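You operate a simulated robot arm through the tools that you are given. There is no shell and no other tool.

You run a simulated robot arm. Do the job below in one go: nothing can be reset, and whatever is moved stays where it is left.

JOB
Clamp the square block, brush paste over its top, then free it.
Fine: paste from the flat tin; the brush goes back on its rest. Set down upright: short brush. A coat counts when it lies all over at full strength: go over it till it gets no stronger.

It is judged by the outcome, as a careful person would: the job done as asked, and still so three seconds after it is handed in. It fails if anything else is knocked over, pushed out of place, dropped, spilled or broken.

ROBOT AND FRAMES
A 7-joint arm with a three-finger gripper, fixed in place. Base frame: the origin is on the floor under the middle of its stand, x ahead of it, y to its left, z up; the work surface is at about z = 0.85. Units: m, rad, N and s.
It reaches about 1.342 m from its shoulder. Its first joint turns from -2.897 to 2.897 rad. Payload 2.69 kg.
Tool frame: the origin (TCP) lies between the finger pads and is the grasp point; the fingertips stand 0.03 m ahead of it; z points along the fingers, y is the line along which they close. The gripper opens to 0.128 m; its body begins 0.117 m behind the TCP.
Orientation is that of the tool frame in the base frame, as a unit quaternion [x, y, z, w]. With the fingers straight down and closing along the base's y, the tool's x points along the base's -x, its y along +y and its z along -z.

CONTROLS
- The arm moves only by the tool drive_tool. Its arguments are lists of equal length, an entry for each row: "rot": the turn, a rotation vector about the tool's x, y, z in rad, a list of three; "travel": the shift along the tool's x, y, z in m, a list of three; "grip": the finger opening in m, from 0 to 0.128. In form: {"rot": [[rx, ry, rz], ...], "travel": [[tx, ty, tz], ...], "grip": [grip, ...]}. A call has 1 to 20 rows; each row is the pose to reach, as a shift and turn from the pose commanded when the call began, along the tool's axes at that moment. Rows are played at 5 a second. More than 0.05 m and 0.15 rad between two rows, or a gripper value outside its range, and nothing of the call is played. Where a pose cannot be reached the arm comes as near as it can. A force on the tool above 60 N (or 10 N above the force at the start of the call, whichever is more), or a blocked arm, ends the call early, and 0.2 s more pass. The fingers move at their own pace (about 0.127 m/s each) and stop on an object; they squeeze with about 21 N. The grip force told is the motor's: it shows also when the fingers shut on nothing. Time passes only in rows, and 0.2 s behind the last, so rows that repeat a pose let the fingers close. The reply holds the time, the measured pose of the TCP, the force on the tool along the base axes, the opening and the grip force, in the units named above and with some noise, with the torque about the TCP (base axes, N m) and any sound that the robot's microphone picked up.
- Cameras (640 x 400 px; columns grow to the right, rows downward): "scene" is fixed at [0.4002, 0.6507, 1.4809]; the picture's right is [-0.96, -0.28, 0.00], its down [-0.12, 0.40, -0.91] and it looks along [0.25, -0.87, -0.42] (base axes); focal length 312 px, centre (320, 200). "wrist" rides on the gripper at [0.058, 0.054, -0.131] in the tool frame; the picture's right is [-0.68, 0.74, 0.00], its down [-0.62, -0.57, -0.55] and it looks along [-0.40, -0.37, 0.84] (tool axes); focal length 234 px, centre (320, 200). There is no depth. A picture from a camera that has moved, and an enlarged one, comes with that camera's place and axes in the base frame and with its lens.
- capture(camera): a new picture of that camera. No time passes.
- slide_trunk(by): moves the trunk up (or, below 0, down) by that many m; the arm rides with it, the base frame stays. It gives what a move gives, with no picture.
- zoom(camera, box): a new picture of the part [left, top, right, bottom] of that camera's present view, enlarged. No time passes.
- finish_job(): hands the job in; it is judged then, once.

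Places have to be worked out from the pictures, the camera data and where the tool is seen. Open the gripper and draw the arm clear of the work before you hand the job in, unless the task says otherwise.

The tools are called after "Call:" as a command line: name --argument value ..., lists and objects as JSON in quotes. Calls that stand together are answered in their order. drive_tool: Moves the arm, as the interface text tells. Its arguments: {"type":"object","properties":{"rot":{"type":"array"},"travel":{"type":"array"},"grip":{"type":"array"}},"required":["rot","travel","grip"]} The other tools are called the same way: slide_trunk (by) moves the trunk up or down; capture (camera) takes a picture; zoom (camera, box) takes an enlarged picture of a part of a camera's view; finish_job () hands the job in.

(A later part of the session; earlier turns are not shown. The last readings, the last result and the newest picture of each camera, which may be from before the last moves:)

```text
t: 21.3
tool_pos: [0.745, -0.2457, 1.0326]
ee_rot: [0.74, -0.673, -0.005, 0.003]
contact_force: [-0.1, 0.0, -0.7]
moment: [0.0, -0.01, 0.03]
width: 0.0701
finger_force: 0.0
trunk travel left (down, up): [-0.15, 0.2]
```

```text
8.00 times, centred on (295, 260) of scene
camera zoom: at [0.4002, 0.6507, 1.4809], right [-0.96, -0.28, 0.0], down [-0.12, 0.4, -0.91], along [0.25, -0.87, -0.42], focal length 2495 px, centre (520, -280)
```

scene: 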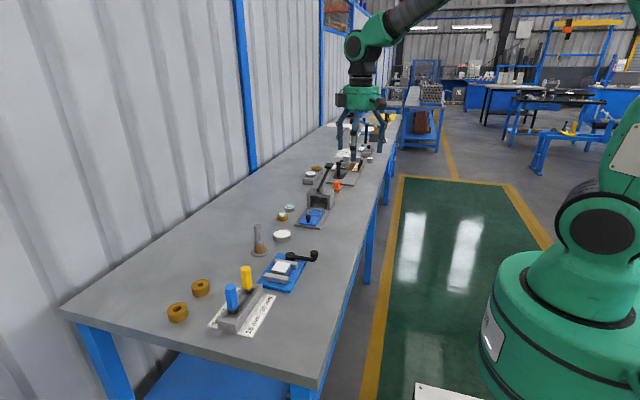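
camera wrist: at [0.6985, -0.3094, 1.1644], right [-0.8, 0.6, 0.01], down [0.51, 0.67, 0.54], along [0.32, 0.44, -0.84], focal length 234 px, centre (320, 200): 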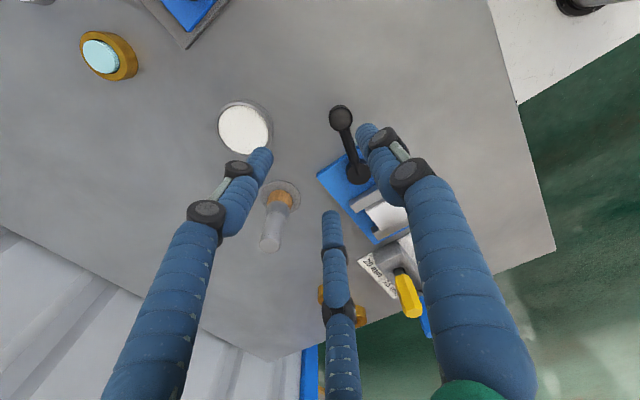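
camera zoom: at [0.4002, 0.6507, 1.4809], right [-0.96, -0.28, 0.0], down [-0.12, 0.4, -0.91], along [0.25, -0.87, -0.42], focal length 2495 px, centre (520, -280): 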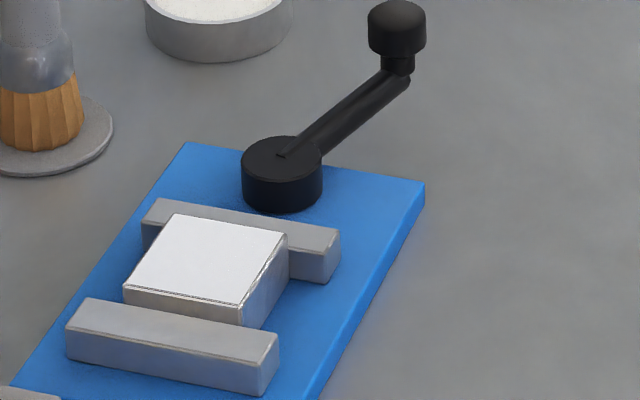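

It has settled: lever static at ~1.26 rad with the jaw against the block. I look straight along x from above to check both gaps at the block.

Call:
drive_tool --rot '[[0, 0, 0.1317], [0, 0, 0.2633], [0, 0, 0.395], [0, 0, 0.5266], [0, 0, 0.6583], [0, 0, 0.79], [0, 0, 0.9216], [0, 0, 0.9216]]' --travel '[[-0.0254, 0.0106, 0.003], [-0.0508, 0.0213, 0.006], [-0.0762, 0.0319, 0.009], [-0.1016, 0.0426, 0.012], [-0.127, 0.0532, 0.015], [-0.1524, 0.0639, 0.018], [-0.1778, 0.0745, 0.02], [-0.1778, 0.0745, 0.02]]' --grip '[0.128, 0.128, 0.128, 0.128, 0.128, 0.128, 0.128, 0.128]'

Call:
capture --camera "wrist"

Call:
zoom --camera "wrist" --box '[250, 140, 410, 240]'

```text
t: 23.1
tool_pos: [0.6518, -0.0721, 1.0144]
ee_rot: [-0.362, 0.932, 0.003, -0.003]
contact_force: [0.6, 0.1, 0.3]
moment: [-0.06, -0.01, 0.0]
width: 0.1282
finger_force: 0.1
trunk travel left (down, up): [-0.15, 0.2]
```

```text
taken
camera wrist: at [0.5757, -0.0736, 1.1451], right [0.0, 1.0, 0.0], down [0.84, 0.0, 0.54], along [0.54, 0.0, -0.84], focal length 234 px, centre (320, 200)
```

wrist: 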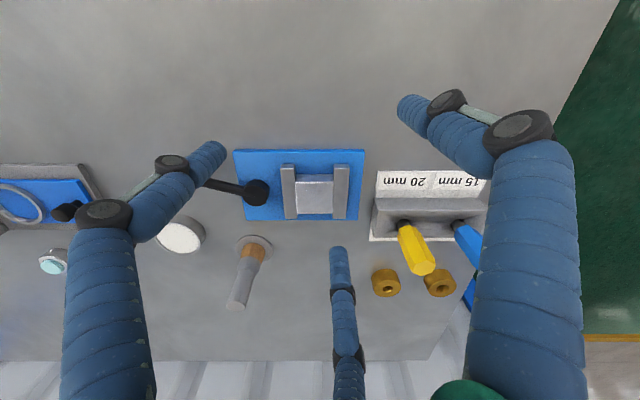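

```text
4.00 times, centred on (330, 190) of wrist
camera zoom: at [0.5757, -0.0736, 1.1451], right [0.0, 1.0, 0.0], down [0.84, 0.0, 0.54], along [0.54, 0.0, -0.84], focal length 937 px, centre (280, 240)
```

zoom: 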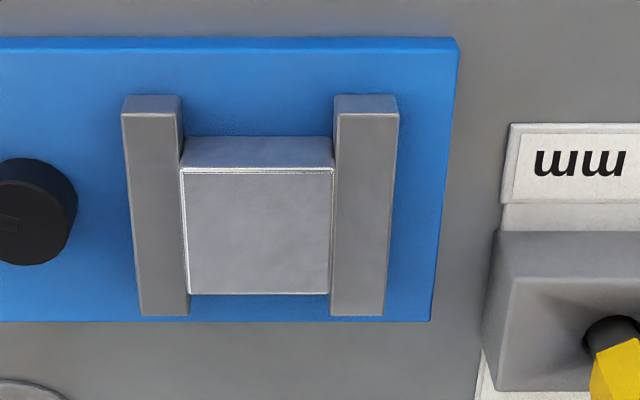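

Both gaps are closed: the block is firmly between the jaws, centred near (0.737, -0.0805). Now I study the brush, its rest and the tin.

Call:
zoom --camera "scene" --box '[235, 210, 315, 265]'

Call:
zoom --camera "wrist" --box '[140, 200, 300, 320]'

```text
7.27 times, centred on (275, 238) of scene
camera zoom: at [0.4002, 0.6507, 1.4809], right [-0.96, -0.28, 0.0], down [-0.12, 0.4, -0.91], along [0.25, -0.87, -0.42], focal length 2268 px, centre (647, -73)
```

zoom: 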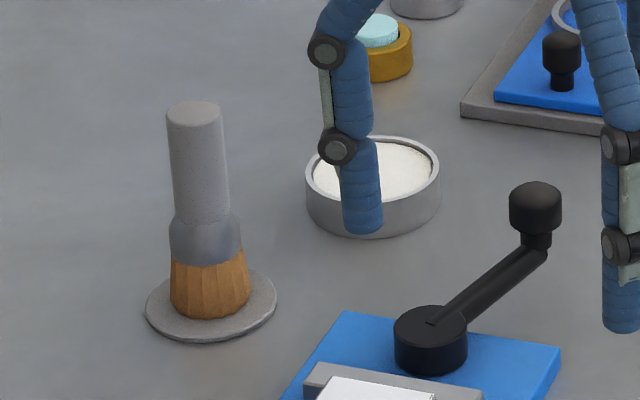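

```text
3.33 times, centred on (220, 260) of wrist
camera zoom: at [0.5757, -0.0736, 1.1451], right [0.0, 1.0, 0.0], down [0.84, 0.0, 0.54], along [0.54, 0.0, -0.84], focal length 781 px, centre (653, 0)
```

zoom: 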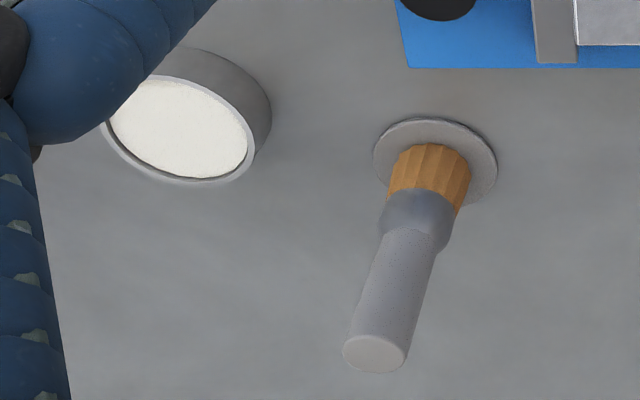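

The brush is about 0.10 m tall with a ~28 mm handle (z≈0.90–0.956), standing on its disc near (0.856, -0.184). I move above it, also levelling the small tool tilt, to align precisely.

Call:
drive_tool --rot '[[0.004, -0.002, 0], [0.008, -0.0035, 0], [0.008, -0.0035, 0], [0.008, -0.0035, 0], [0.008, -0.0035, 0], [0.008, -0.0035, 0], [0.008, -0.0035, 0], [0.008, -0.0035, 0]]' --travel '[[0, 0, -0.036], [-0.0124, -0.0368, -0.036], [-0.0248, -0.0735, -0.036], [-0.0372, -0.1103, -0.036], [-0.0495, -0.147, -0.036], [-0.0619, -0.1838, -0.036], [-0.0743, -0.2205, -0.036], [-0.0743, -0.2205, -0.036]]' --grip '[0.128, 0.128, 0.128, 0.128, 0.128, 0.11, 0.09, 0.09]'

Call:
capture --camera "wrist"

Call:
zoom --camera "wrist" --box '[250, 110, 390, 210]'

Call:
zoom --camera "scene" --box '[210, 180, 310, 270]'

```text
t: 24.9
tool_pos: [0.8583, -0.1862, 1.0493]
ee_rot: [-0.364, 0.931, 0.0, -0.001]
contact_force: [0.9, 0.3, -1.4]
moment: [0.01, 0.02, -0.02]
width: 0.0897
finger_force: 0.1
trunk travel left (down, up): [-0.15, 0.2]
```

```text
taken
camera wrist: at [0.7805, -0.1857, 1.1802], right [0.0, 1.0, 0.0], down [0.84, 0.0, 0.55], along [0.55, 0.0, -0.84], focal length 234 px, centre (320, 200)
```

wrist: 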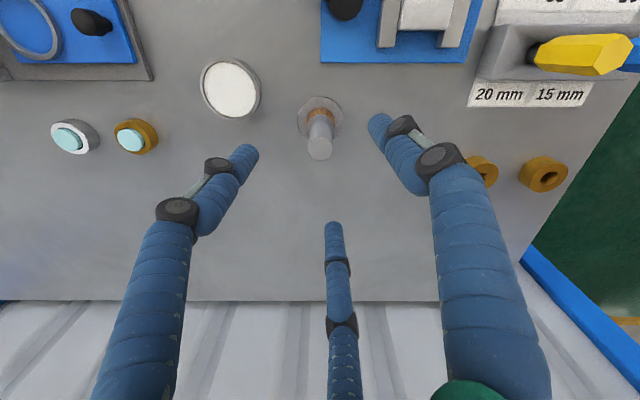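

```text
4.00 times, centred on (320, 160) of wrist
camera zoom: at [0.7805, -0.1857, 1.1802], right [0.0, 1.0, 0.0], down [0.84, 0.0, 0.55], along [0.55, 0.0, -0.84], focal length 937 px, centre (320, 360)
```

zoom: 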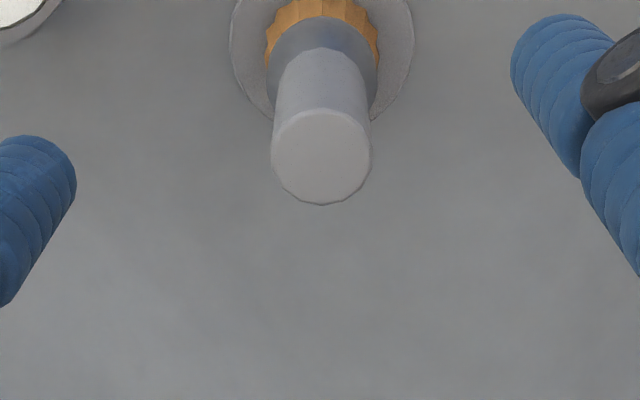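

```text
4.44 times, centred on (260, 225) of scene
camera zoom: at [0.4002, 0.6507, 1.4809], right [-0.96, -0.28, 0.0], down [-0.12, 0.4, -0.91], along [0.25, -0.87, -0.42], focal length 1386 px, centre (587, 89)
```

zoom: 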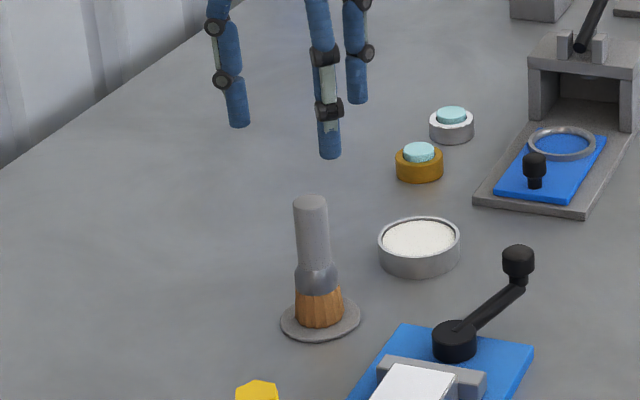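

Views agree on the handle axis near (0.8615, -0.1855) with its top at z≈0.962. I descend around it with fingers open and check centring before closing.

Call:
drive_tool --rot '[[0, 0, 0], [0, 0, 0], [0, 0, 0], [0, 0, 0], [0, 0, 0]]' --travel '[[-0.0028, -0.0017, 0.03], [-0.0028, -0.0017, 0.06], [-0.0028, -0.0017, 0.09], [-0.0028, -0.0017, 0.108], [-0.0028, -0.0017, 0.108]]' --grip '[0.09, 0.09, 0.09, 0.07, 0.06]'

Call:
capture --camera "wrist"

Call:
zoom --camera "wrist" --box '[250, 110, 390, 240]'

Call:
zoom --camera "scene" --box '[210, 180, 310, 270]'

```text
t: 26.1
tool_pos: [0.8618, -0.1858, 0.941]
ee_rot: [-0.364, 0.931, 0.0, -0.001]
contact_force: [0.3, -0.7, 0.5]
moment: [0.02, 0.02, 0.01]
width: 0.0601
finger_force: 0.0
trunk travel left (down, up): [-0.15, 0.2]
```

```text
taken
camera wrist: at [0.7836, -0.1859, 1.0723], right [0.0, 1.0, 0.0], down [0.84, 0.0, 0.55], along [0.55, 0.0, -0.84], focal length 234 px, centre (320, 200)
```

wrist: 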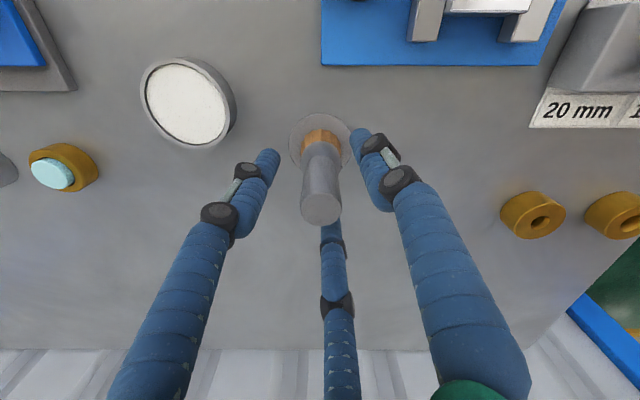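

```text
3.08 times, centred on (320, 175) of wrist
camera zoom: at [0.7836, -0.1859, 1.0723], right [0.0, 1.0, 0.0], down [0.84, 0.0, 0.55], along [0.55, 0.0, -0.84], focal length 720 px, centre (320, 277)
```

zoom: 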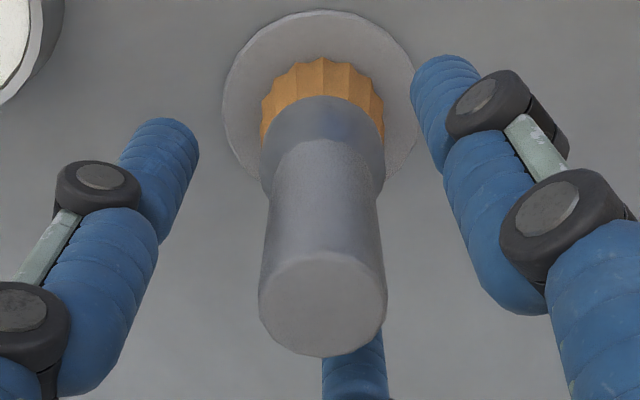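

```text
4.44 times, centred on (260, 225) of scene
camera zoom: at [0.4002, 0.6507, 1.4809], right [-0.96, -0.28, 0.0], down [-0.12, 0.4, -0.91], along [0.25, -0.87, -0.42], focal length 1386 px, centre (587, 89)
```

zoom: 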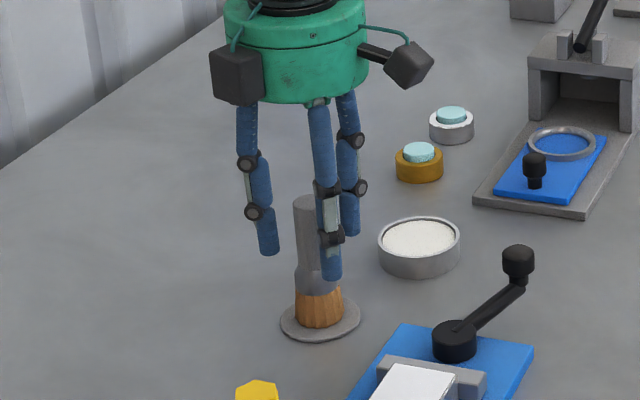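

Two views now fix the handle axis at (0.8645, -0.1855), top z≈0.956. I shift 3 mm and close on the handle.

Call:
drive_tool --rot '[[0, 0, 0], [0, 0, 0], [0, 0, 0], [0, 0, 0], [0, 0, 0], [0, 0, 0]]' --travel '[[-0.0022, -0.002, 0.002], [-0.0022, -0.002, 0.002], [-0.0022, -0.002, 0.002], [-0.0022, -0.002, 0.002], [-0.0022, -0.002, 0.002], [-0.0022, -0.002, 0.002]]' --grip '[0.06, 0.04, 0.03, 0.02, 0.01, 0.01]'

Call:
zoom --camera "wrist" --box '[250, 110, 390, 240]'

Call:
zoom --camera "scene" --box '[225, 200, 295, 265]'

```text
t: 27.5
tool_pos: [0.8637, -0.1857, 0.9389]
ee_rot: [-0.364, 0.931, 0.0, 0.0]
contact_force: [0.2, 0.1, 1.3]
moment: [0.0, 0.02, 0.04]
width: 0.0238
finger_force: 21.0
trunk travel left (down, up): [-0.15, 0.2]
```

```text
3.08 times, centred on (320, 175) of wrist
camera zoom: at [0.7857, -0.1857, 1.07], right [0.0, 1.0, 0.0], down [0.84, 0.0, 0.55], along [0.55, 0.0, -0.84], focal length 720 px, centre (320, 277)
```

zoom: 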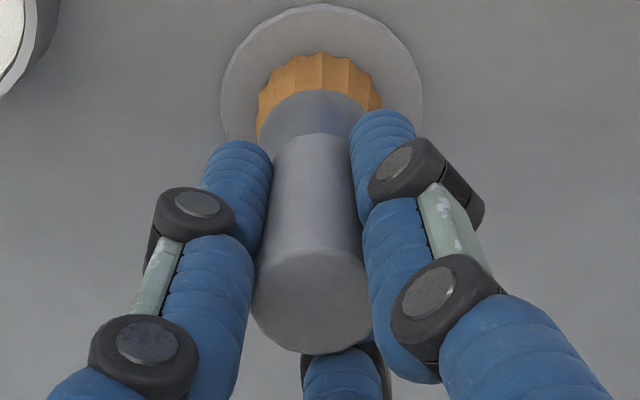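

```text
6.15 times, centred on (260, 232) of scene
camera zoom: at [0.4002, 0.6507, 1.4809], right [-0.96, -0.28, 0.0], down [-0.12, 0.4, -0.91], along [0.25, -0.87, -0.42], focal length 1919 px, centre (689, 0)
```

zoom: 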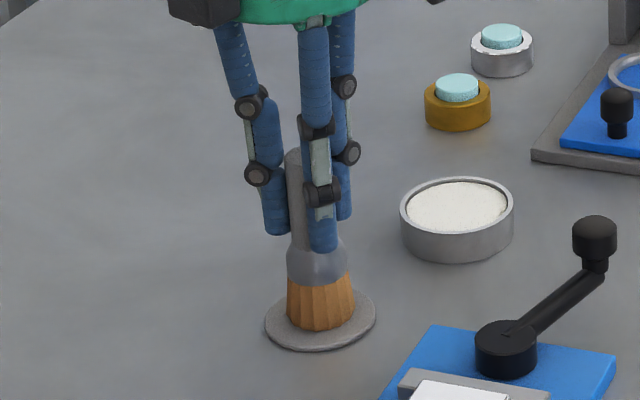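

The brush is held evenly (21 N, no side force). I lift it straight up 8 cm and check.

Call:
drive_tool --rot '[[0, 0, 0], [0, 0, 0], [0, 0, 0], [0, 0, 0], [0, 0, 0]]' --travel '[[0, 0, -0.01], [0, 0, -0.03], [0, 0, -0.055], [0, 0, -0.08], [0, 0, -0.08]]' --grip '[0.01, 0.01, 0.01, 0.01, 0.01]'

Call:
capture --camera "wrist"

Call:
zoom --camera "scene" --box '[210, 180, 310, 270]'

```text
t: 28.7
tool_pos: [0.8608, -0.1837, 1.0202]
ee_rot: [-0.364, 0.931, 0.0, -0.001]
contact_force: [-0.1, 0.0, -0.7]
moment: [0.0, -0.02, 0.03]
width: 0.0239
finger_force: 20.8
trunk travel left (down, up): [-0.15, 0.2]
```

```text
taken
camera wrist: at [0.7834, -0.1844, 1.1502], right [0.0, 1.0, 0.0], down [0.84, 0.0, 0.55], along [0.55, 0.0, -0.84], focal length 234 px, centre (320, 200)
```

wrist: 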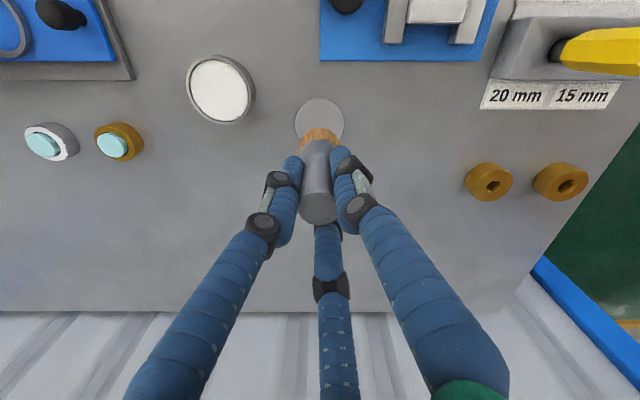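

```text
4.44 times, centred on (260, 225) of scene
camera zoom: at [0.4002, 0.6507, 1.4809], right [-0.96, -0.28, 0.0], down [-0.12, 0.4, -0.91], along [0.25, -0.87, -0.42], focal length 1386 px, centre (587, 89)
```

zoom: 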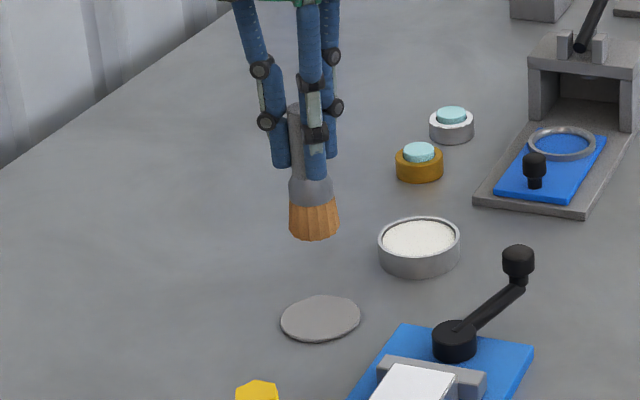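

The brush hangs straight and the flat disc rest is undisturbed. I move over the tin at about (0.822, -0.2945) and lower to just above its rim.

Call:
drive_tool --rot '[[0, 0, 0], [0, 0, 0], [0, 0, 0], [0, 0, 0], [0, 0, 0], [0, 0, 0], [0, 0, 0]]' --travel '[[0.026, -0.013, 0], [0.052, -0.026, 0], [0.078, -0.039, 0], [0.104, -0.0521, 0], [0.104, -0.0521, 0.02], [0.104, -0.0521, 0.04], [0.104, -0.0521, 0.04]]' --grip '[0.01, 0.01, 0.01, 0.01, 0.01, 0.01, 0.01]'

Call:
capture --camera "wrist"

Call:
zoom --camera "wrist" --box '[250, 80, 390, 200]'

Call:
zoom --camera "scene" --box '[240, 190, 330, 255]'

```text
t: 30.3
tool_pos: [0.8223, -0.2925, 0.9791]
ee_rot: [-0.364, 0.931, -0.001, -0.001]
contact_force: [-0.1, -0.2, -1.6]
moment: [-0.01, 0.06, -0.01]
width: 0.0238
finger_force: 20.8
trunk travel left (down, up): [-0.15, 0.2]
```

```text
taken
camera wrist: at [0.7445, -0.2936, 1.1097], right [0.0, 1.0, 0.0], down [0.84, 0.0, 0.55], along [0.55, 0.0, -0.84], focal length 234 px, centre (320, 200)
```

wrist: 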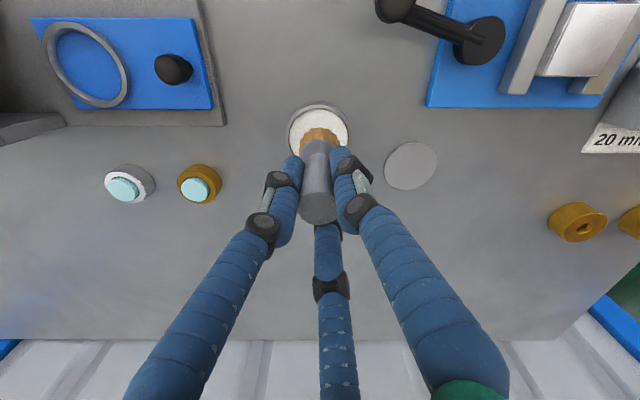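

```text
3.33 times, centred on (320, 140) of wrist
camera zoom: at [0.7445, -0.2936, 1.1097], right [0.0, 1.0, 0.0], down [0.84, 0.0, 0.55], along [0.55, 0.0, -0.84], focal length 781 px, centre (320, 400)
```

zoom: 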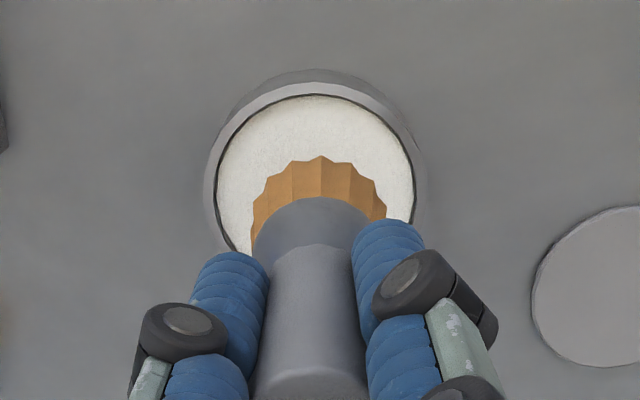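

```text
6.15 times, centred on (285, 222) of scene
camera zoom: at [0.4002, 0.6507, 1.4809], right [-0.96, -0.28, 0.0], down [-0.12, 0.4, -0.91], along [0.25, -0.87, -0.42], focal length 1919 px, centre (535, 62)
```

zoom: 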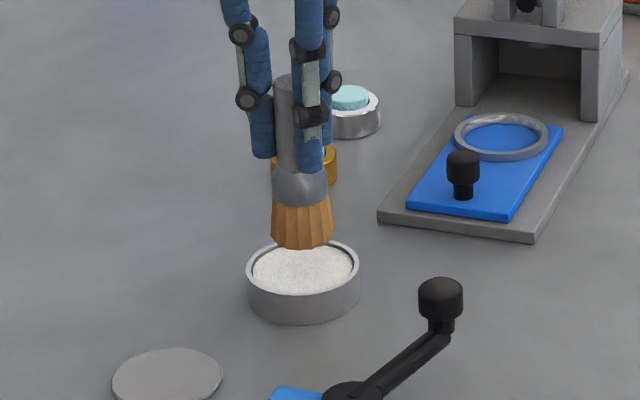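

Bristles and tin are concentric within a millimetre or two. I dip slowly to about 8 mm below the estimated paste surface, watching the force.

Call:
drive_tool --rot '[[0, 0, 0], [0, 0, 0], [0, 0, 0], [0, 0, 0], [0, 0, 0], [0, 0, 0]]' --travel '[[0, 0, 0.01], [0, 0, 0.018], [0, 0, 0.024], [0, 0, 0.028], [0, 0, 0.031], [0, 0, 0.031]]' --grip '[0.01, 0.01, 0.01, 0.01, 0.01, 0.01]'

Call:
zoom --camera "scene" --box '[250, 200, 320, 250]'

Call:
zoom --camera "wrist" --box '[250, 80, 390, 200]'

```text
t: 31.7
tool_pos: [0.8224, -0.293, 0.9491]
ee_rot: [-0.364, 0.931, -0.003, -0.001]
contact_force: [2.7, -0.4, 15.3]
moment: [-0.12, -0.27, 0.01]
width: 0.0234
finger_force: 20.9
trunk travel left (down, up): [-0.15, 0.2]
```

```text
8.00 times, centred on (285, 225) of scene
camera zoom: at [0.4002, 0.6507, 1.4809], right [-0.96, -0.28, 0.0], down [-0.12, 0.4, -0.91], along [0.25, -0.87, -0.42], focal length 2495 px, centre (600, 0)
```

zoom: 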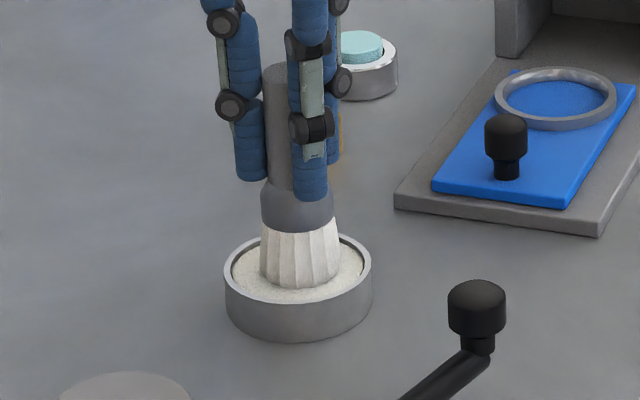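

```text
3.33 times, centred on (320, 140) of wrist
camera zoom: at [0.744, -0.2942, 1.0802], right [0.0, 1.0, 0.0], down [0.84, 0.0, 0.55], along [0.55, 0.0, -0.84], focal length 781 px, centre (320, 400)
```

zoom: 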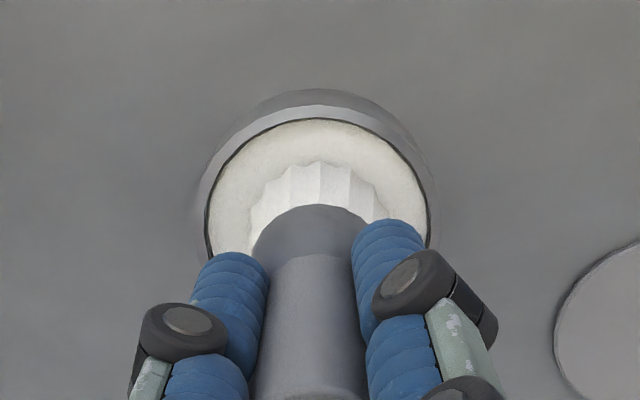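

The bristles are now white and loaded; contact force 15 N confirms the paste surface. I lift out and carry the brush over the block.

Call:
drive_tool --rot '[[0, 0, 0], [0, 0, 0], [0, 0, 0], [0, 0, 0], [0, 0, 0], [0, 0, 0], [0, 0, 0], [0, 0, 0], [0, 0, 0], [0, 0, 0], [0, 0, 0], [0, 0, 0], [0, 0, 0]]' --travel '[[0, 0, -0.01], [0, 0, -0.03], [0, 0, -0.052], [0, 0, -0.071], [-0.0137, 0.0358, -0.071], [-0.0273, 0.0716, -0.071], [-0.041, 0.1075, -0.071], [-0.0546, 0.1433, -0.071], [-0.0683, 0.1791, -0.071], [-0.0819, 0.2149, -0.071], [-0.0819, 0.2149, -0.055], [-0.0819, 0.2149, -0.041], [-0.0819, 0.2149, -0.041]]' --grip '[0.01, 0.01, 0.01, 0.01, 0.01, 0.01, 0.01, 0.01, 0.01, 0.01, 0.01, 0.01, 0.01]'

Call:
capture --camera "wrist"

Call:
zoom --camera "wrist" --box '[250, 80, 390, 200]'

Call:
zoom --camera "scene" --box '[250, 220, 330, 290]'

```text
t: 34.5
tool_pos: [0.7366, -0.0802, 0.9895]
ee_rot: [-0.364, 0.931, -0.001, -0.002]
contact_force: [0.4, -0.1, -0.7]
moment: [0.01, 0.04, -0.02]
width: 0.024
finger_force: 20.9
trunk travel left (down, up): [-0.15, 0.2]
```

```text
taken
camera wrist: at [0.6582, -0.0811, 1.1203], right [0.0, 1.0, 0.0], down [0.84, 0.0, 0.55], along [0.55, 0.0, -0.84], focal length 234 px, centre (320, 200)
```

wrist: 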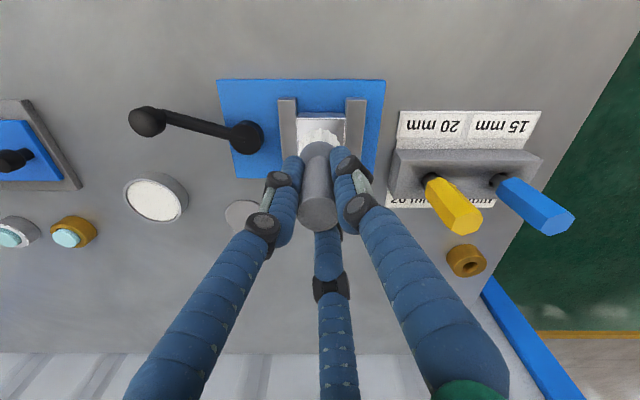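

```text
3.33 times, centred on (320, 140) of wrist
camera zoom: at [0.6582, -0.0811, 1.1203], right [0.0, 1.0, 0.0], down [0.84, 0.0, 0.55], along [0.55, 0.0, -0.84], focal length 781 px, centre (320, 400)
```

zoom: 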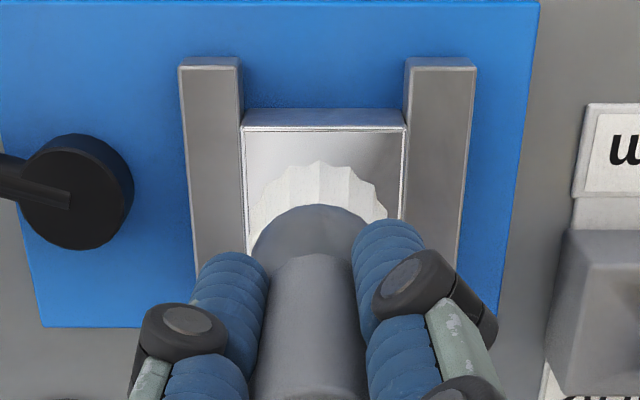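

```text
5.71 times, centred on (290, 255) of scene
camera zoom: at [0.4002, 0.6507, 1.4809], right [-0.96, -0.28, 0.0], down [-0.12, 0.4, -0.91], along [0.25, -0.87, -0.42], focal length 1782 px, centre (491, -114)
```

zoom: 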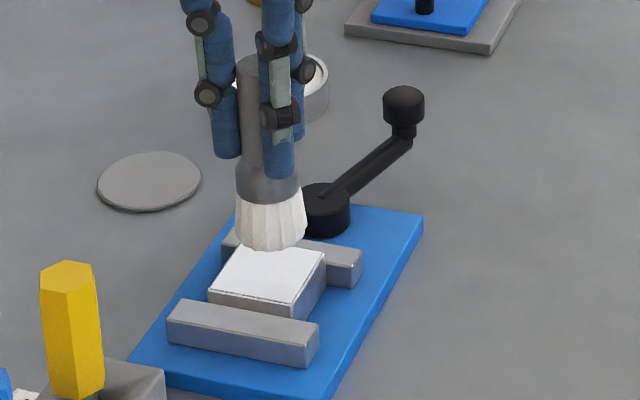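

Brush and block are nearly concentric (block centre about 1 mm to +y). I lower in small steps to find the touch height.

Call:
drive_tool --rot '[[0, 0, 0], [0, 0, 0], [0, 0, 0], [0, 0, 0]]' --travel '[[-0.0008, 0.0009, 0.007], [-0.0008, 0.0009, 0.012], [-0.0008, 0.0009, 0.016], [-0.0008, 0.0009, 0.016]]' --grip '[0.01, 0.01, 0.01, 0.01]'

Call:
zoom --camera "scene" --box '[260, 230, 320, 280]'

```text
t: 35.5
tool_pos: [0.7364, -0.0794, 0.9733]
ee_rot: [-0.365, 0.931, -0.001, -0.001]
contact_force: [0.1, -0.7, -0.8]
moment: [-0.04, 0.02, -0.01]
width: 0.0239
finger_force: 21.1
trunk travel left (down, up): [-0.15, 0.2]
```

```text
8.00 times, centred on (290, 255) of scene
camera zoom: at [0.4002, 0.6507, 1.4809], right [-0.96, -0.28, 0.0], down [-0.12, 0.4, -0.91], along [0.25, -0.87, -0.42], focal length 2495 px, centre (560, -240)
```

zoom: 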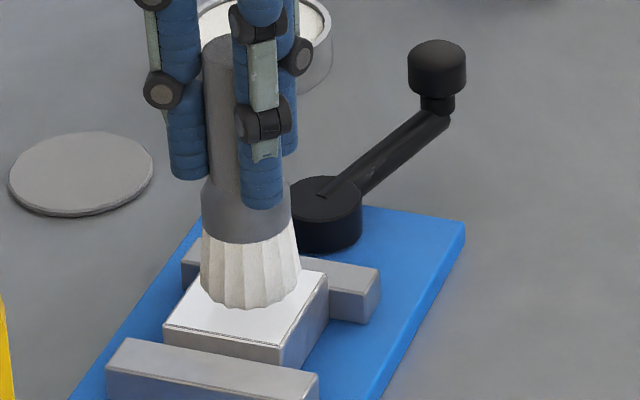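

No contact yet at z 0.973, but it is very near. I go down another few millimetres in 1.5 mm steps.

Call:
drive_tool --rot '[[0, 0, 0], [0, 0, 0], [0, 0, 0]]' --travel '[[0, 0, 0.0015], [0, 0, 0.003], [0, 0, 0.003]]' --grip '[0.01, 0.01, 0.01]'

```text
t: 36.3
tool_pos: [0.737, -0.0786, 0.9707]
ee_rot: [-0.364, 0.932, 0.0, -0.002]
contact_force: [-0.4, 0.2, -0.6]
moment: [0.02, -0.03, -0.03]
width: 0.0239
finger_force: 21.2
trunk travel left (down, up): [-0.15, 0.2]
```

Call:
drive_tool --rot '[[0, 0, 0], [0, 0, 0], [0, 0, 0]]' --travel '[[0, 0, 0.0015], [0, 0, 0.003], [0, 0, 0.003]]' --grip '[0.01, 0.01, 0.01]'

```text
t: 37.1
tool_pos: [0.7361, -0.0787, 0.9669]
ee_rot: [-0.364, 0.931, 0.0, 0.0]
contact_force: [0.6, 0.1, -0.3]
moment: [0.01, 0.01, 0.02]
width: 0.0239
finger_force: 20.6
trunk travel left (down, up): [-0.15, 0.2]
```

Still no contact force at z≈0.967; I look at the gap under the bristles.

Call:
zoom --camera "scene" --box '[260, 230, 320, 280]'

Call:
zoom --camera "wrist" --box '[270, 90, 370, 170]'

```text
8.00 times, centred on (290, 255) of scene
camera zoom: at [0.4002, 0.6507, 1.4809], right [-0.96, -0.28, 0.0], down [-0.12, 0.4, -0.91], along [0.25, -0.87, -0.42], focal length 2495 px, centre (560, -240)
```

zoom: 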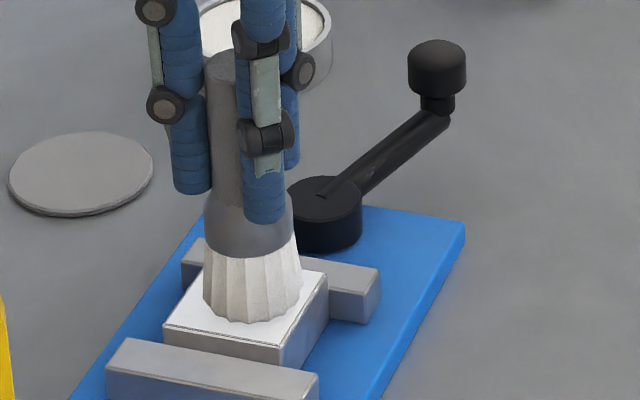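

```text
5.00 times, centred on (320, 130) of wrist
camera zoom: at [0.6581, -0.0795, 1.0979], right [0.0, 1.0, 0.0], down [0.84, 0.0, 0.55], along [0.55, 0.0, -0.84], focal length 1171 px, centre (320, 550)
```

zoom: 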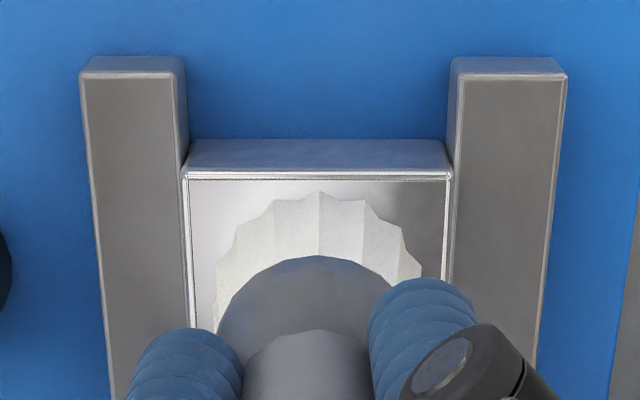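

The bristles look almost level with the block's top. I continue down in 1 mm steps.

Call:
drive_tool --rot '[[0, 0, 0], [0, 0, 0], [0, 0, 0], [0, 0, 0]]' --travel '[[0, 0, 0.001], [0, 0, 0.002], [0, 0, 0.003], [0, 0, 0.003]]' --grip '[0.01, 0.01, 0.01, 0.01]'

```text
t: 38.1
tool_pos: [0.7363, -0.0793, 0.966]
ee_rot: [-0.364, 0.931, -0.001, 0.0]
contact_force: [-1.3, 1.0, 9.5]
moment: [0.01, 0.09, -0.02]
width: 0.0239
finger_force: 21.4
trunk travel left (down, up): [-0.15, 0.2]
```

Contact at z≈0.965 with 9.5 N. I ease up half a millimetre and brush one raster over the whole top.

Call:
drive_tool --rot '[[0, 0, 0], [0, 0, 0], [0, 0, 0], [0, 0, 0], [0, 0, 0], [0, 0, 0], [0, 0, 0], [0, 0, 0], [0, 0, 0], [0, 0, 0], [0, 0, 0], [0, 0, 0], [0, 0, 0], [0, 0, 0], [0, 0, 0], [0, 0, 0]]' --travel '[[0.0092, -0.0004, -0.0005], [0.0184, -0.0007, -0.0005], [0.0088, -0.0096, -0.0005], [-0.0007, -0.0184, -0.0005], [-0.0065, -0.0121, -0.0005], [0.003, -0.0033, -0.0005], [0.0126, 0.0055, -0.0005], [0.0065, 0.0121, -0.0005], [-0.003, 0.0033, -0.0005], [-0.0126, -0.0055, -0.0005], [-0.0184, 0.0007, -0.0005], [-0.0088, 0.0096, -0.0005], [0.0007, 0.0184, -0.0005], [0.0004, 0.0092, -0.0005], [0, 0, -0.0005], [0, 0, -0.0005]]' --grip '[0.01, 0.01, 0.01, 0.01, 0.01, 0.01, 0.01, 0.01, 0.01, 0.01, 0.01, 0.01, 0.01, 0.01, 0.01, 0.01]'

Call:
zoom --camera "scene" --box '[260, 230, 320, 280]'

Call:
zoom --camera "wrist" --box '[270, 90, 370, 170]'

```text
t: 41.5
tool_pos: [0.7356, -0.0794, 0.9639]
ee_rot: [-0.363, 0.932, -0.001, -0.002]
contact_force: [-0.3, -0.5, -1.0]
moment: [0.02, 0.01, 0.01]
width: 0.0241
finger_force: 20.9
trunk travel left (down, up): [-0.15, 0.2]
```

```text
8.00 times, centred on (290, 255) of scene
camera zoom: at [0.4002, 0.6507, 1.4809], right [-0.96, -0.28, 0.0], down [-0.12, 0.4, -0.91], along [0.25, -0.87, -0.42], focal length 2495 px, centre (560, -240)
```

zoom: 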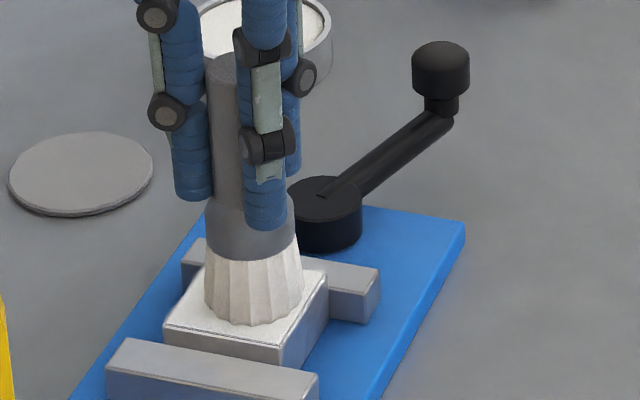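

```text
5.00 times, centred on (320, 130) of wrist
camera zoom: at [0.6576, -0.0793, 1.0953], right [0.0, 1.0, 0.0], down [0.84, 0.0, 0.55], along [0.55, 0.0, -0.84], focal length 1171 px, centre (320, 550)
```

zoom: 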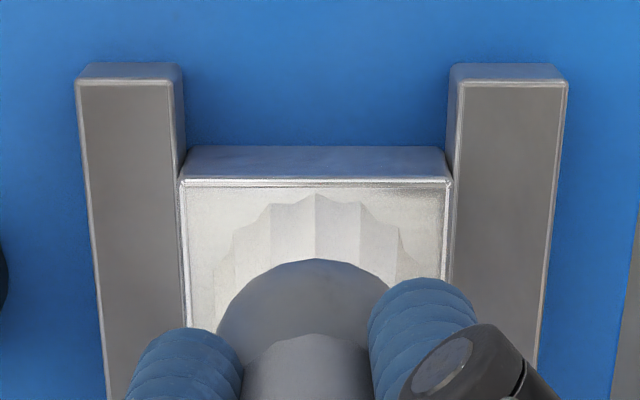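

A first thin coat is on, the bristles have lost some white and contact has become light. I press 1.5 mm lower and raster again slightly wider.

Call:
drive_tool --rot '[[0, 0, 0], [0, 0, 0], [0, 0, 0], [0, 0, 0], [0, 0, 0], [0, 0, 0], [0, 0, 0], [0, 0, 0], [0, 0, 0], [0, 0, 0], [0, 0, 0], [0, 0, 0], [0, 0, 0], [0, 0, 0], [0, 0, 0], [0, 0, 0]]' --travel '[[0.0113, -0.0005, 0.001], [0.0226, -0.0009, 0.0015], [0.0109, -0.0118, 0.0015], [-0.0009, -0.0226, 0.0015], [-0.008, -0.0149, 0.0015], [0.0037, -0.004, 0.0015], [0.0155, 0.0068, 0.0015], [0.008, 0.0149, 0.0015], [-0.0037, 0.004, 0.0015], [-0.0155, -0.0068, 0.0015], [-0.0226, 0.0009, 0.0015], [-0.0109, 0.0118, 0.0015], [0.0009, 0.0226, 0.0015], [0.0005, 0.0113, 0.0015], [0, 0, 0.0015], [0, 0, 0.0015]]' --grip '[0.01, 0.01, 0.01, 0.01, 0.01, 0.01, 0.01, 0.01, 0.01, 0.01, 0.01, 0.01, 0.01, 0.01, 0.01, 0.01]'

Call:
zoom --camera "scene" --box '[260, 230, 320, 280]'

Call:
zoom --camera "wrist" --box '[270, 90, 370, 170]'

```text
t: 44.9
tool_pos: [0.7362, -0.0801, 0.9643]
ee_rot: [-0.365, 0.931, -0.001, -0.001]
contact_force: [-0.5, -0.3, 4.4]
moment: [0.1, -0.04, -0.01]
width: 0.0238
finger_force: 21.3
trunk travel left (down, up): [-0.15, 0.2]
```

```text
8.00 times, centred on (290, 255) of scene
camera zoom: at [0.4002, 0.6507, 1.4809], right [-0.96, -0.28, 0.0], down [-0.12, 0.4, -0.91], along [0.25, -0.87, -0.42], focal length 2495 px, centre (560, -240)
```

zoom: 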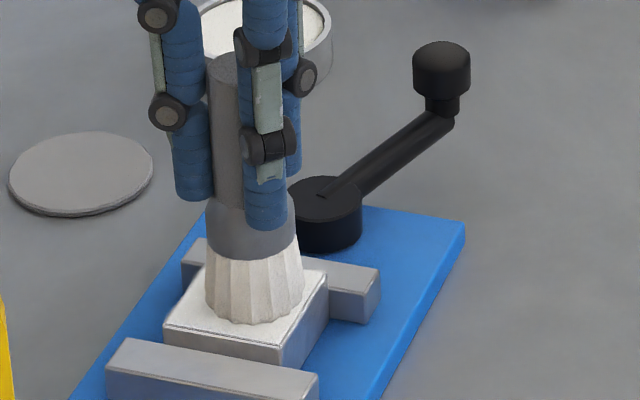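

```text
5.00 times, centred on (320, 130) of wrist
camera zoom: at [0.6578, -0.0803, 1.0945], right [0.0, 1.0, 0.0], down [0.84, 0.0, 0.55], along [0.55, 0.0, -0.84], focal length 1171 px, centre (320, 550)
```

zoom: 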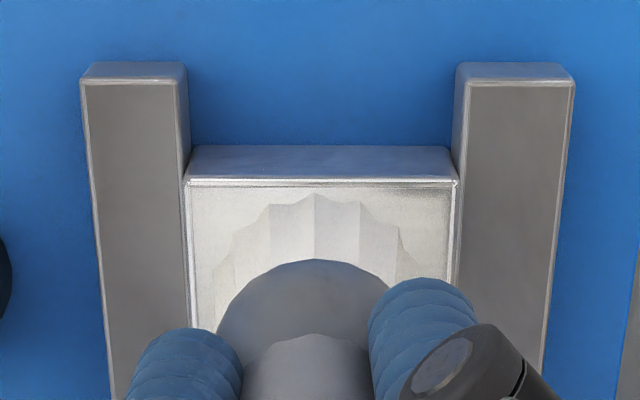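

Contact force is a good 4 N. I lift off, carry the brush back above the tin, and look at the coat.

Call:
drive_tool --rot '[[0, 0, 0], [0, 0, 0], [0, 0, 0], [0, 0, 0], [0, 0, 0], [0, 0, 0], [0, 0, 0], [0, 0, 0], [0, 0, 0], [0, 0, 0]]' --travel '[[0, 0, -0.01], [0, 0, -0.035], [0, 0, -0.057], [0.0138, -0.036, -0.057], [0.0276, -0.0719, -0.057], [0.0414, -0.1079, -0.057], [0.0551, -0.1439, -0.057], [0.0689, -0.1798, -0.057], [0.0827, -0.2158, -0.057], [0.0827, -0.2158, -0.057]]' --grip '[0.01, 0.01, 0.01, 0.01, 0.01, 0.01, 0.01, 0.01, 0.01, 0.01]'

Call:
zoom --camera "scene" --box '[260, 240, 320, 290]'

Call:
capture --camera "wrist"

Call:
zoom --camera "wrist" --box '[480, 0, 640, 110]'

```text
t: 47.1
tool_pos: [0.8217, -0.2936, 1.0193]
ee_rot: [-0.363, 0.932, -0.001, 0.0]
contact_force: [0.1, -0.9, -1.7]
moment: [0.04, -0.01, -0.02]
width: 0.0236
finger_force: 21.4
trunk travel left (down, up): [-0.15, 0.2]
```

```text
8.00 times, centred on (290, 265) of scene
camera zoom: at [0.4002, 0.6507, 1.4809], right [-0.96, -0.28, 0.0], down [-0.12, 0.4, -0.91], along [0.25, -0.87, -0.42], focal length 2495 px, centre (560, -320)
```

zoom: 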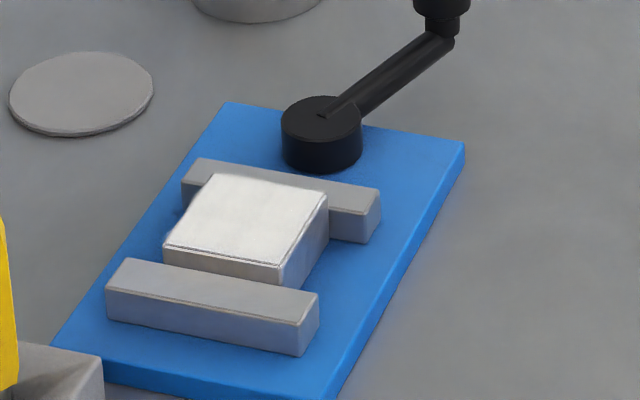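

```text
taken
camera wrist: at [0.7425, -0.2942, 1.1504], right [0.0, 1.0, 0.0], down [0.84, 0.0, 0.55], along [0.55, 0.0, -0.84], focal length 234 px, centre (320, 200)
```

wrist: 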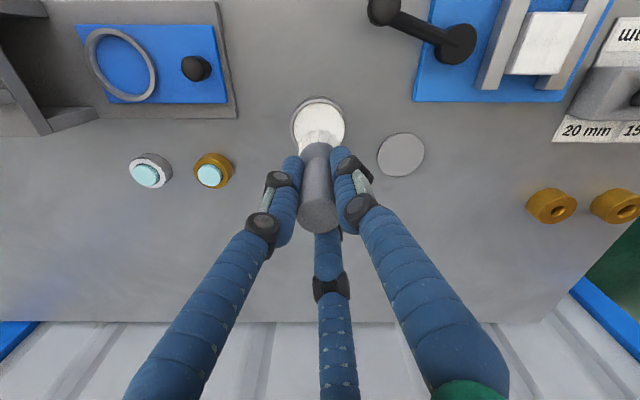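

```text
3.64 times, centred on (560, 55) of wrist
camera zoom: at [0.7425, -0.2942, 1.1504], right [0.0, 1.0, 0.0], down [0.84, 0.0, 0.55], along [0.55, 0.0, -0.84], focal length 852 px, centre (-553, 727)
```

zoom: 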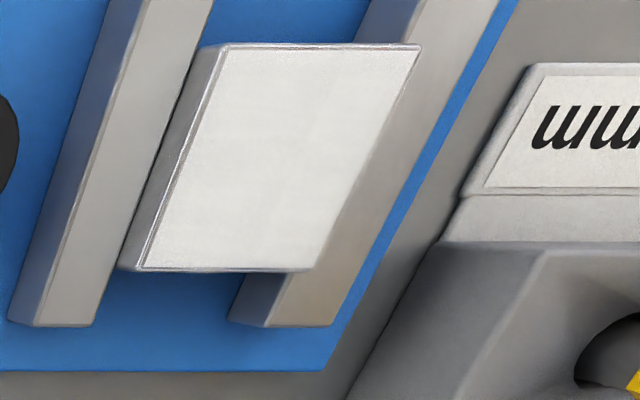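

The top already carries a mostly even white coat. I dip again to reload and go over it until it gets no stronger.

Call:
drive_tool --rot '[[0, 0, 0], [0, 0, 0], [0, 0, 0], [0, 0, 0], [0, 0, 0], [0, 0, 0]]' --travel '[[0, 0, 0.03], [0, 0, 0.055], [0, 0, 0.065], [0, 0, 0.07], [0, 0, 0.073], [0, 0, 0.073]]' --grip '[0.01, 0.01, 0.01, 0.01, 0.01, 0.01]'

Call:
zoom --camera "scene" --box '[250, 200, 320, 250]'

```text
t: 48.5
tool_pos: [0.8206, -0.2935, 0.948]
ee_rot: [-0.364, 0.932, 0.0, 0.0]
contact_force: [0.2, -0.3, 2.3]
moment: [-0.02, -0.07, 0.01]
width: 0.0241
finger_force: 21.5
trunk travel left (down, up): [-0.15, 0.2]
```

```text
8.00 times, centred on (285, 225) of scene
camera zoom: at [0.4002, 0.6507, 1.4809], right [-0.96, -0.28, 0.0], down [-0.12, 0.4, -0.91], along [0.25, -0.87, -0.42], focal length 2495 px, centre (600, 0)
```

zoom: 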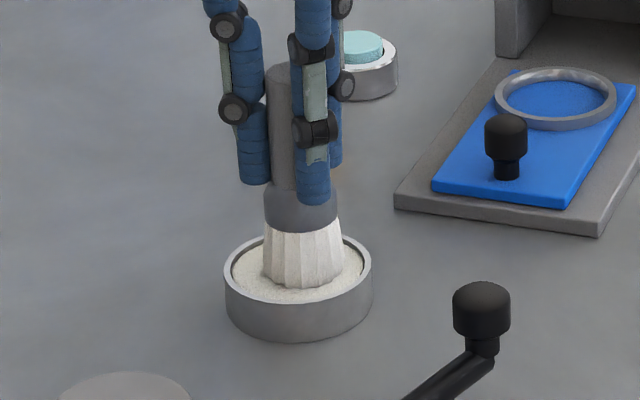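

Light contact with the paste (2 N); I press about 1 mm deeper with a small swirl to load the bristles fully.

Call:
drive_tool --rot '[[0, 0, 0], [0, 0, 0], [0, 0, 0], [0, 0, 0], [0, 0, 0], [0, 0, 0]]' --travel '[[0, 0, 0.001], [0.003, 0, 0.001], [0, 0.003, 0.001], [-0.003, 0, 0.001], [0, -0.003, 0.001], [0, 0, 0.001]]' --grip '[0.01, 0.01, 0.01, 0.01, 0.01, 0.01]'

Call:
zoom --camera "scene" --box '[250, 200, 320, 250]'

```text
t: 49.9
tool_pos: [0.8228, -0.2956, 0.9476]
ee_rot: [-0.364, 0.931, 0.0, -0.001]
contact_force: [2.6, -3.6, 10.6]
moment: [-0.19, -0.17, -0.01]
width: 0.0238
finger_force: 20.2
trunk travel left (down, up): [-0.15, 0.2]
```

```text
8.00 times, centred on (285, 225) of scene
camera zoom: at [0.4002, 0.6507, 1.4809], right [-0.96, -0.28, 0.0], down [-0.12, 0.4, -0.91], along [0.25, -0.87, -0.42], focal length 2495 px, centre (600, 0)
```

zoom: 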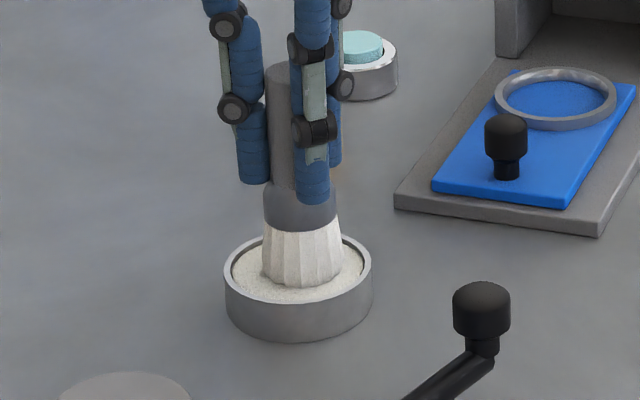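

Bristles are loaded again. I carry the brush back to the block centre and touch down.

Call:
drive_tool --rot '[[0, 0, 0], [0, 0, 0], [0, 0, 0], [0, 0, 0], [0, 0, 0], [0, 0, 0], [0, 0, 0], [0, 0, 0], [0, 0, 0], [0, 0, 0], [0, 0, 0], [0, 0, 0], [0, 0, 0], [0, 0, 0]]' --travel '[[0, 0, -0.02], [0, 0, -0.05], [0, 0, -0.074], [-0.0138, 0.036, -0.074], [-0.0276, 0.0719, -0.074], [-0.0414, 0.1079, -0.074], [-0.0551, 0.1439, -0.074], [-0.0689, 0.1798, -0.074], [-0.0827, 0.2158, -0.074], [-0.0827, 0.2158, -0.05], [-0.0827, 0.2158, -0.03], [-0.0827, 0.2158, -0.02], [-0.0827, 0.2158, -0.0175], [-0.0827, 0.2158, -0.0175]]' --grip '[0.01, 0.01, 0.01, 0.01, 0.01, 0.01, 0.01, 0.01, 0.01, 0.01, 0.01, 0.01, 0.01, 0.01]'

Call:
zoom --camera "wrist" --box '[270, 90, 370, 170]'

Call:
zoom --camera "scene" --box '[260, 230, 320, 280]'

```text
t: 52.9
tool_pos: [0.7366, -0.0808, 0.9649]
ee_rot: [-0.365, 0.931, 0.0, -0.001]
contact_force: [0.4, -0.2, -0.8]
moment: [0.02, -0.03, 0.0]
width: 0.0237
finger_force: 21.4
trunk travel left (down, up): [-0.15, 0.2]
```

```text
5.00 times, centred on (320, 130) of wrist
camera zoom: at [0.6588, -0.0803, 1.0948], right [0.0, 1.0, 0.0], down [0.84, 0.0, 0.55], along [0.55, 0.0, -0.84], focal length 1171 px, centre (320, 550)
```

zoom: 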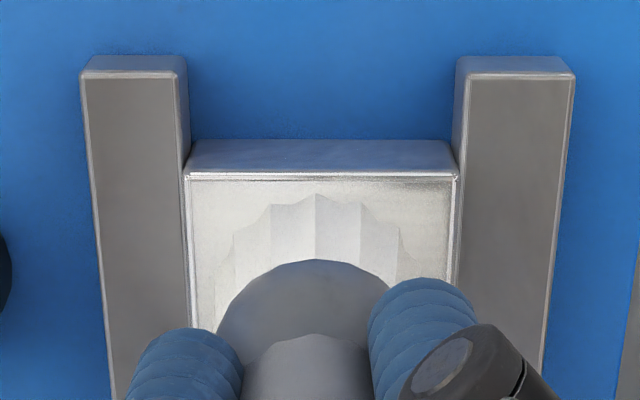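

```text
8.00 times, centred on (290, 255) of scene
camera zoom: at [0.4002, 0.6507, 1.4809], right [-0.96, -0.28, 0.0], down [-0.12, 0.4, -0.91], along [0.25, -0.87, -0.42], focal length 2495 px, centre (560, -240)
```

zoom: 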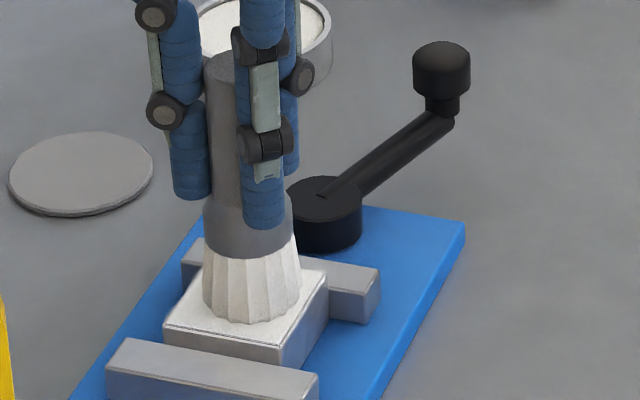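

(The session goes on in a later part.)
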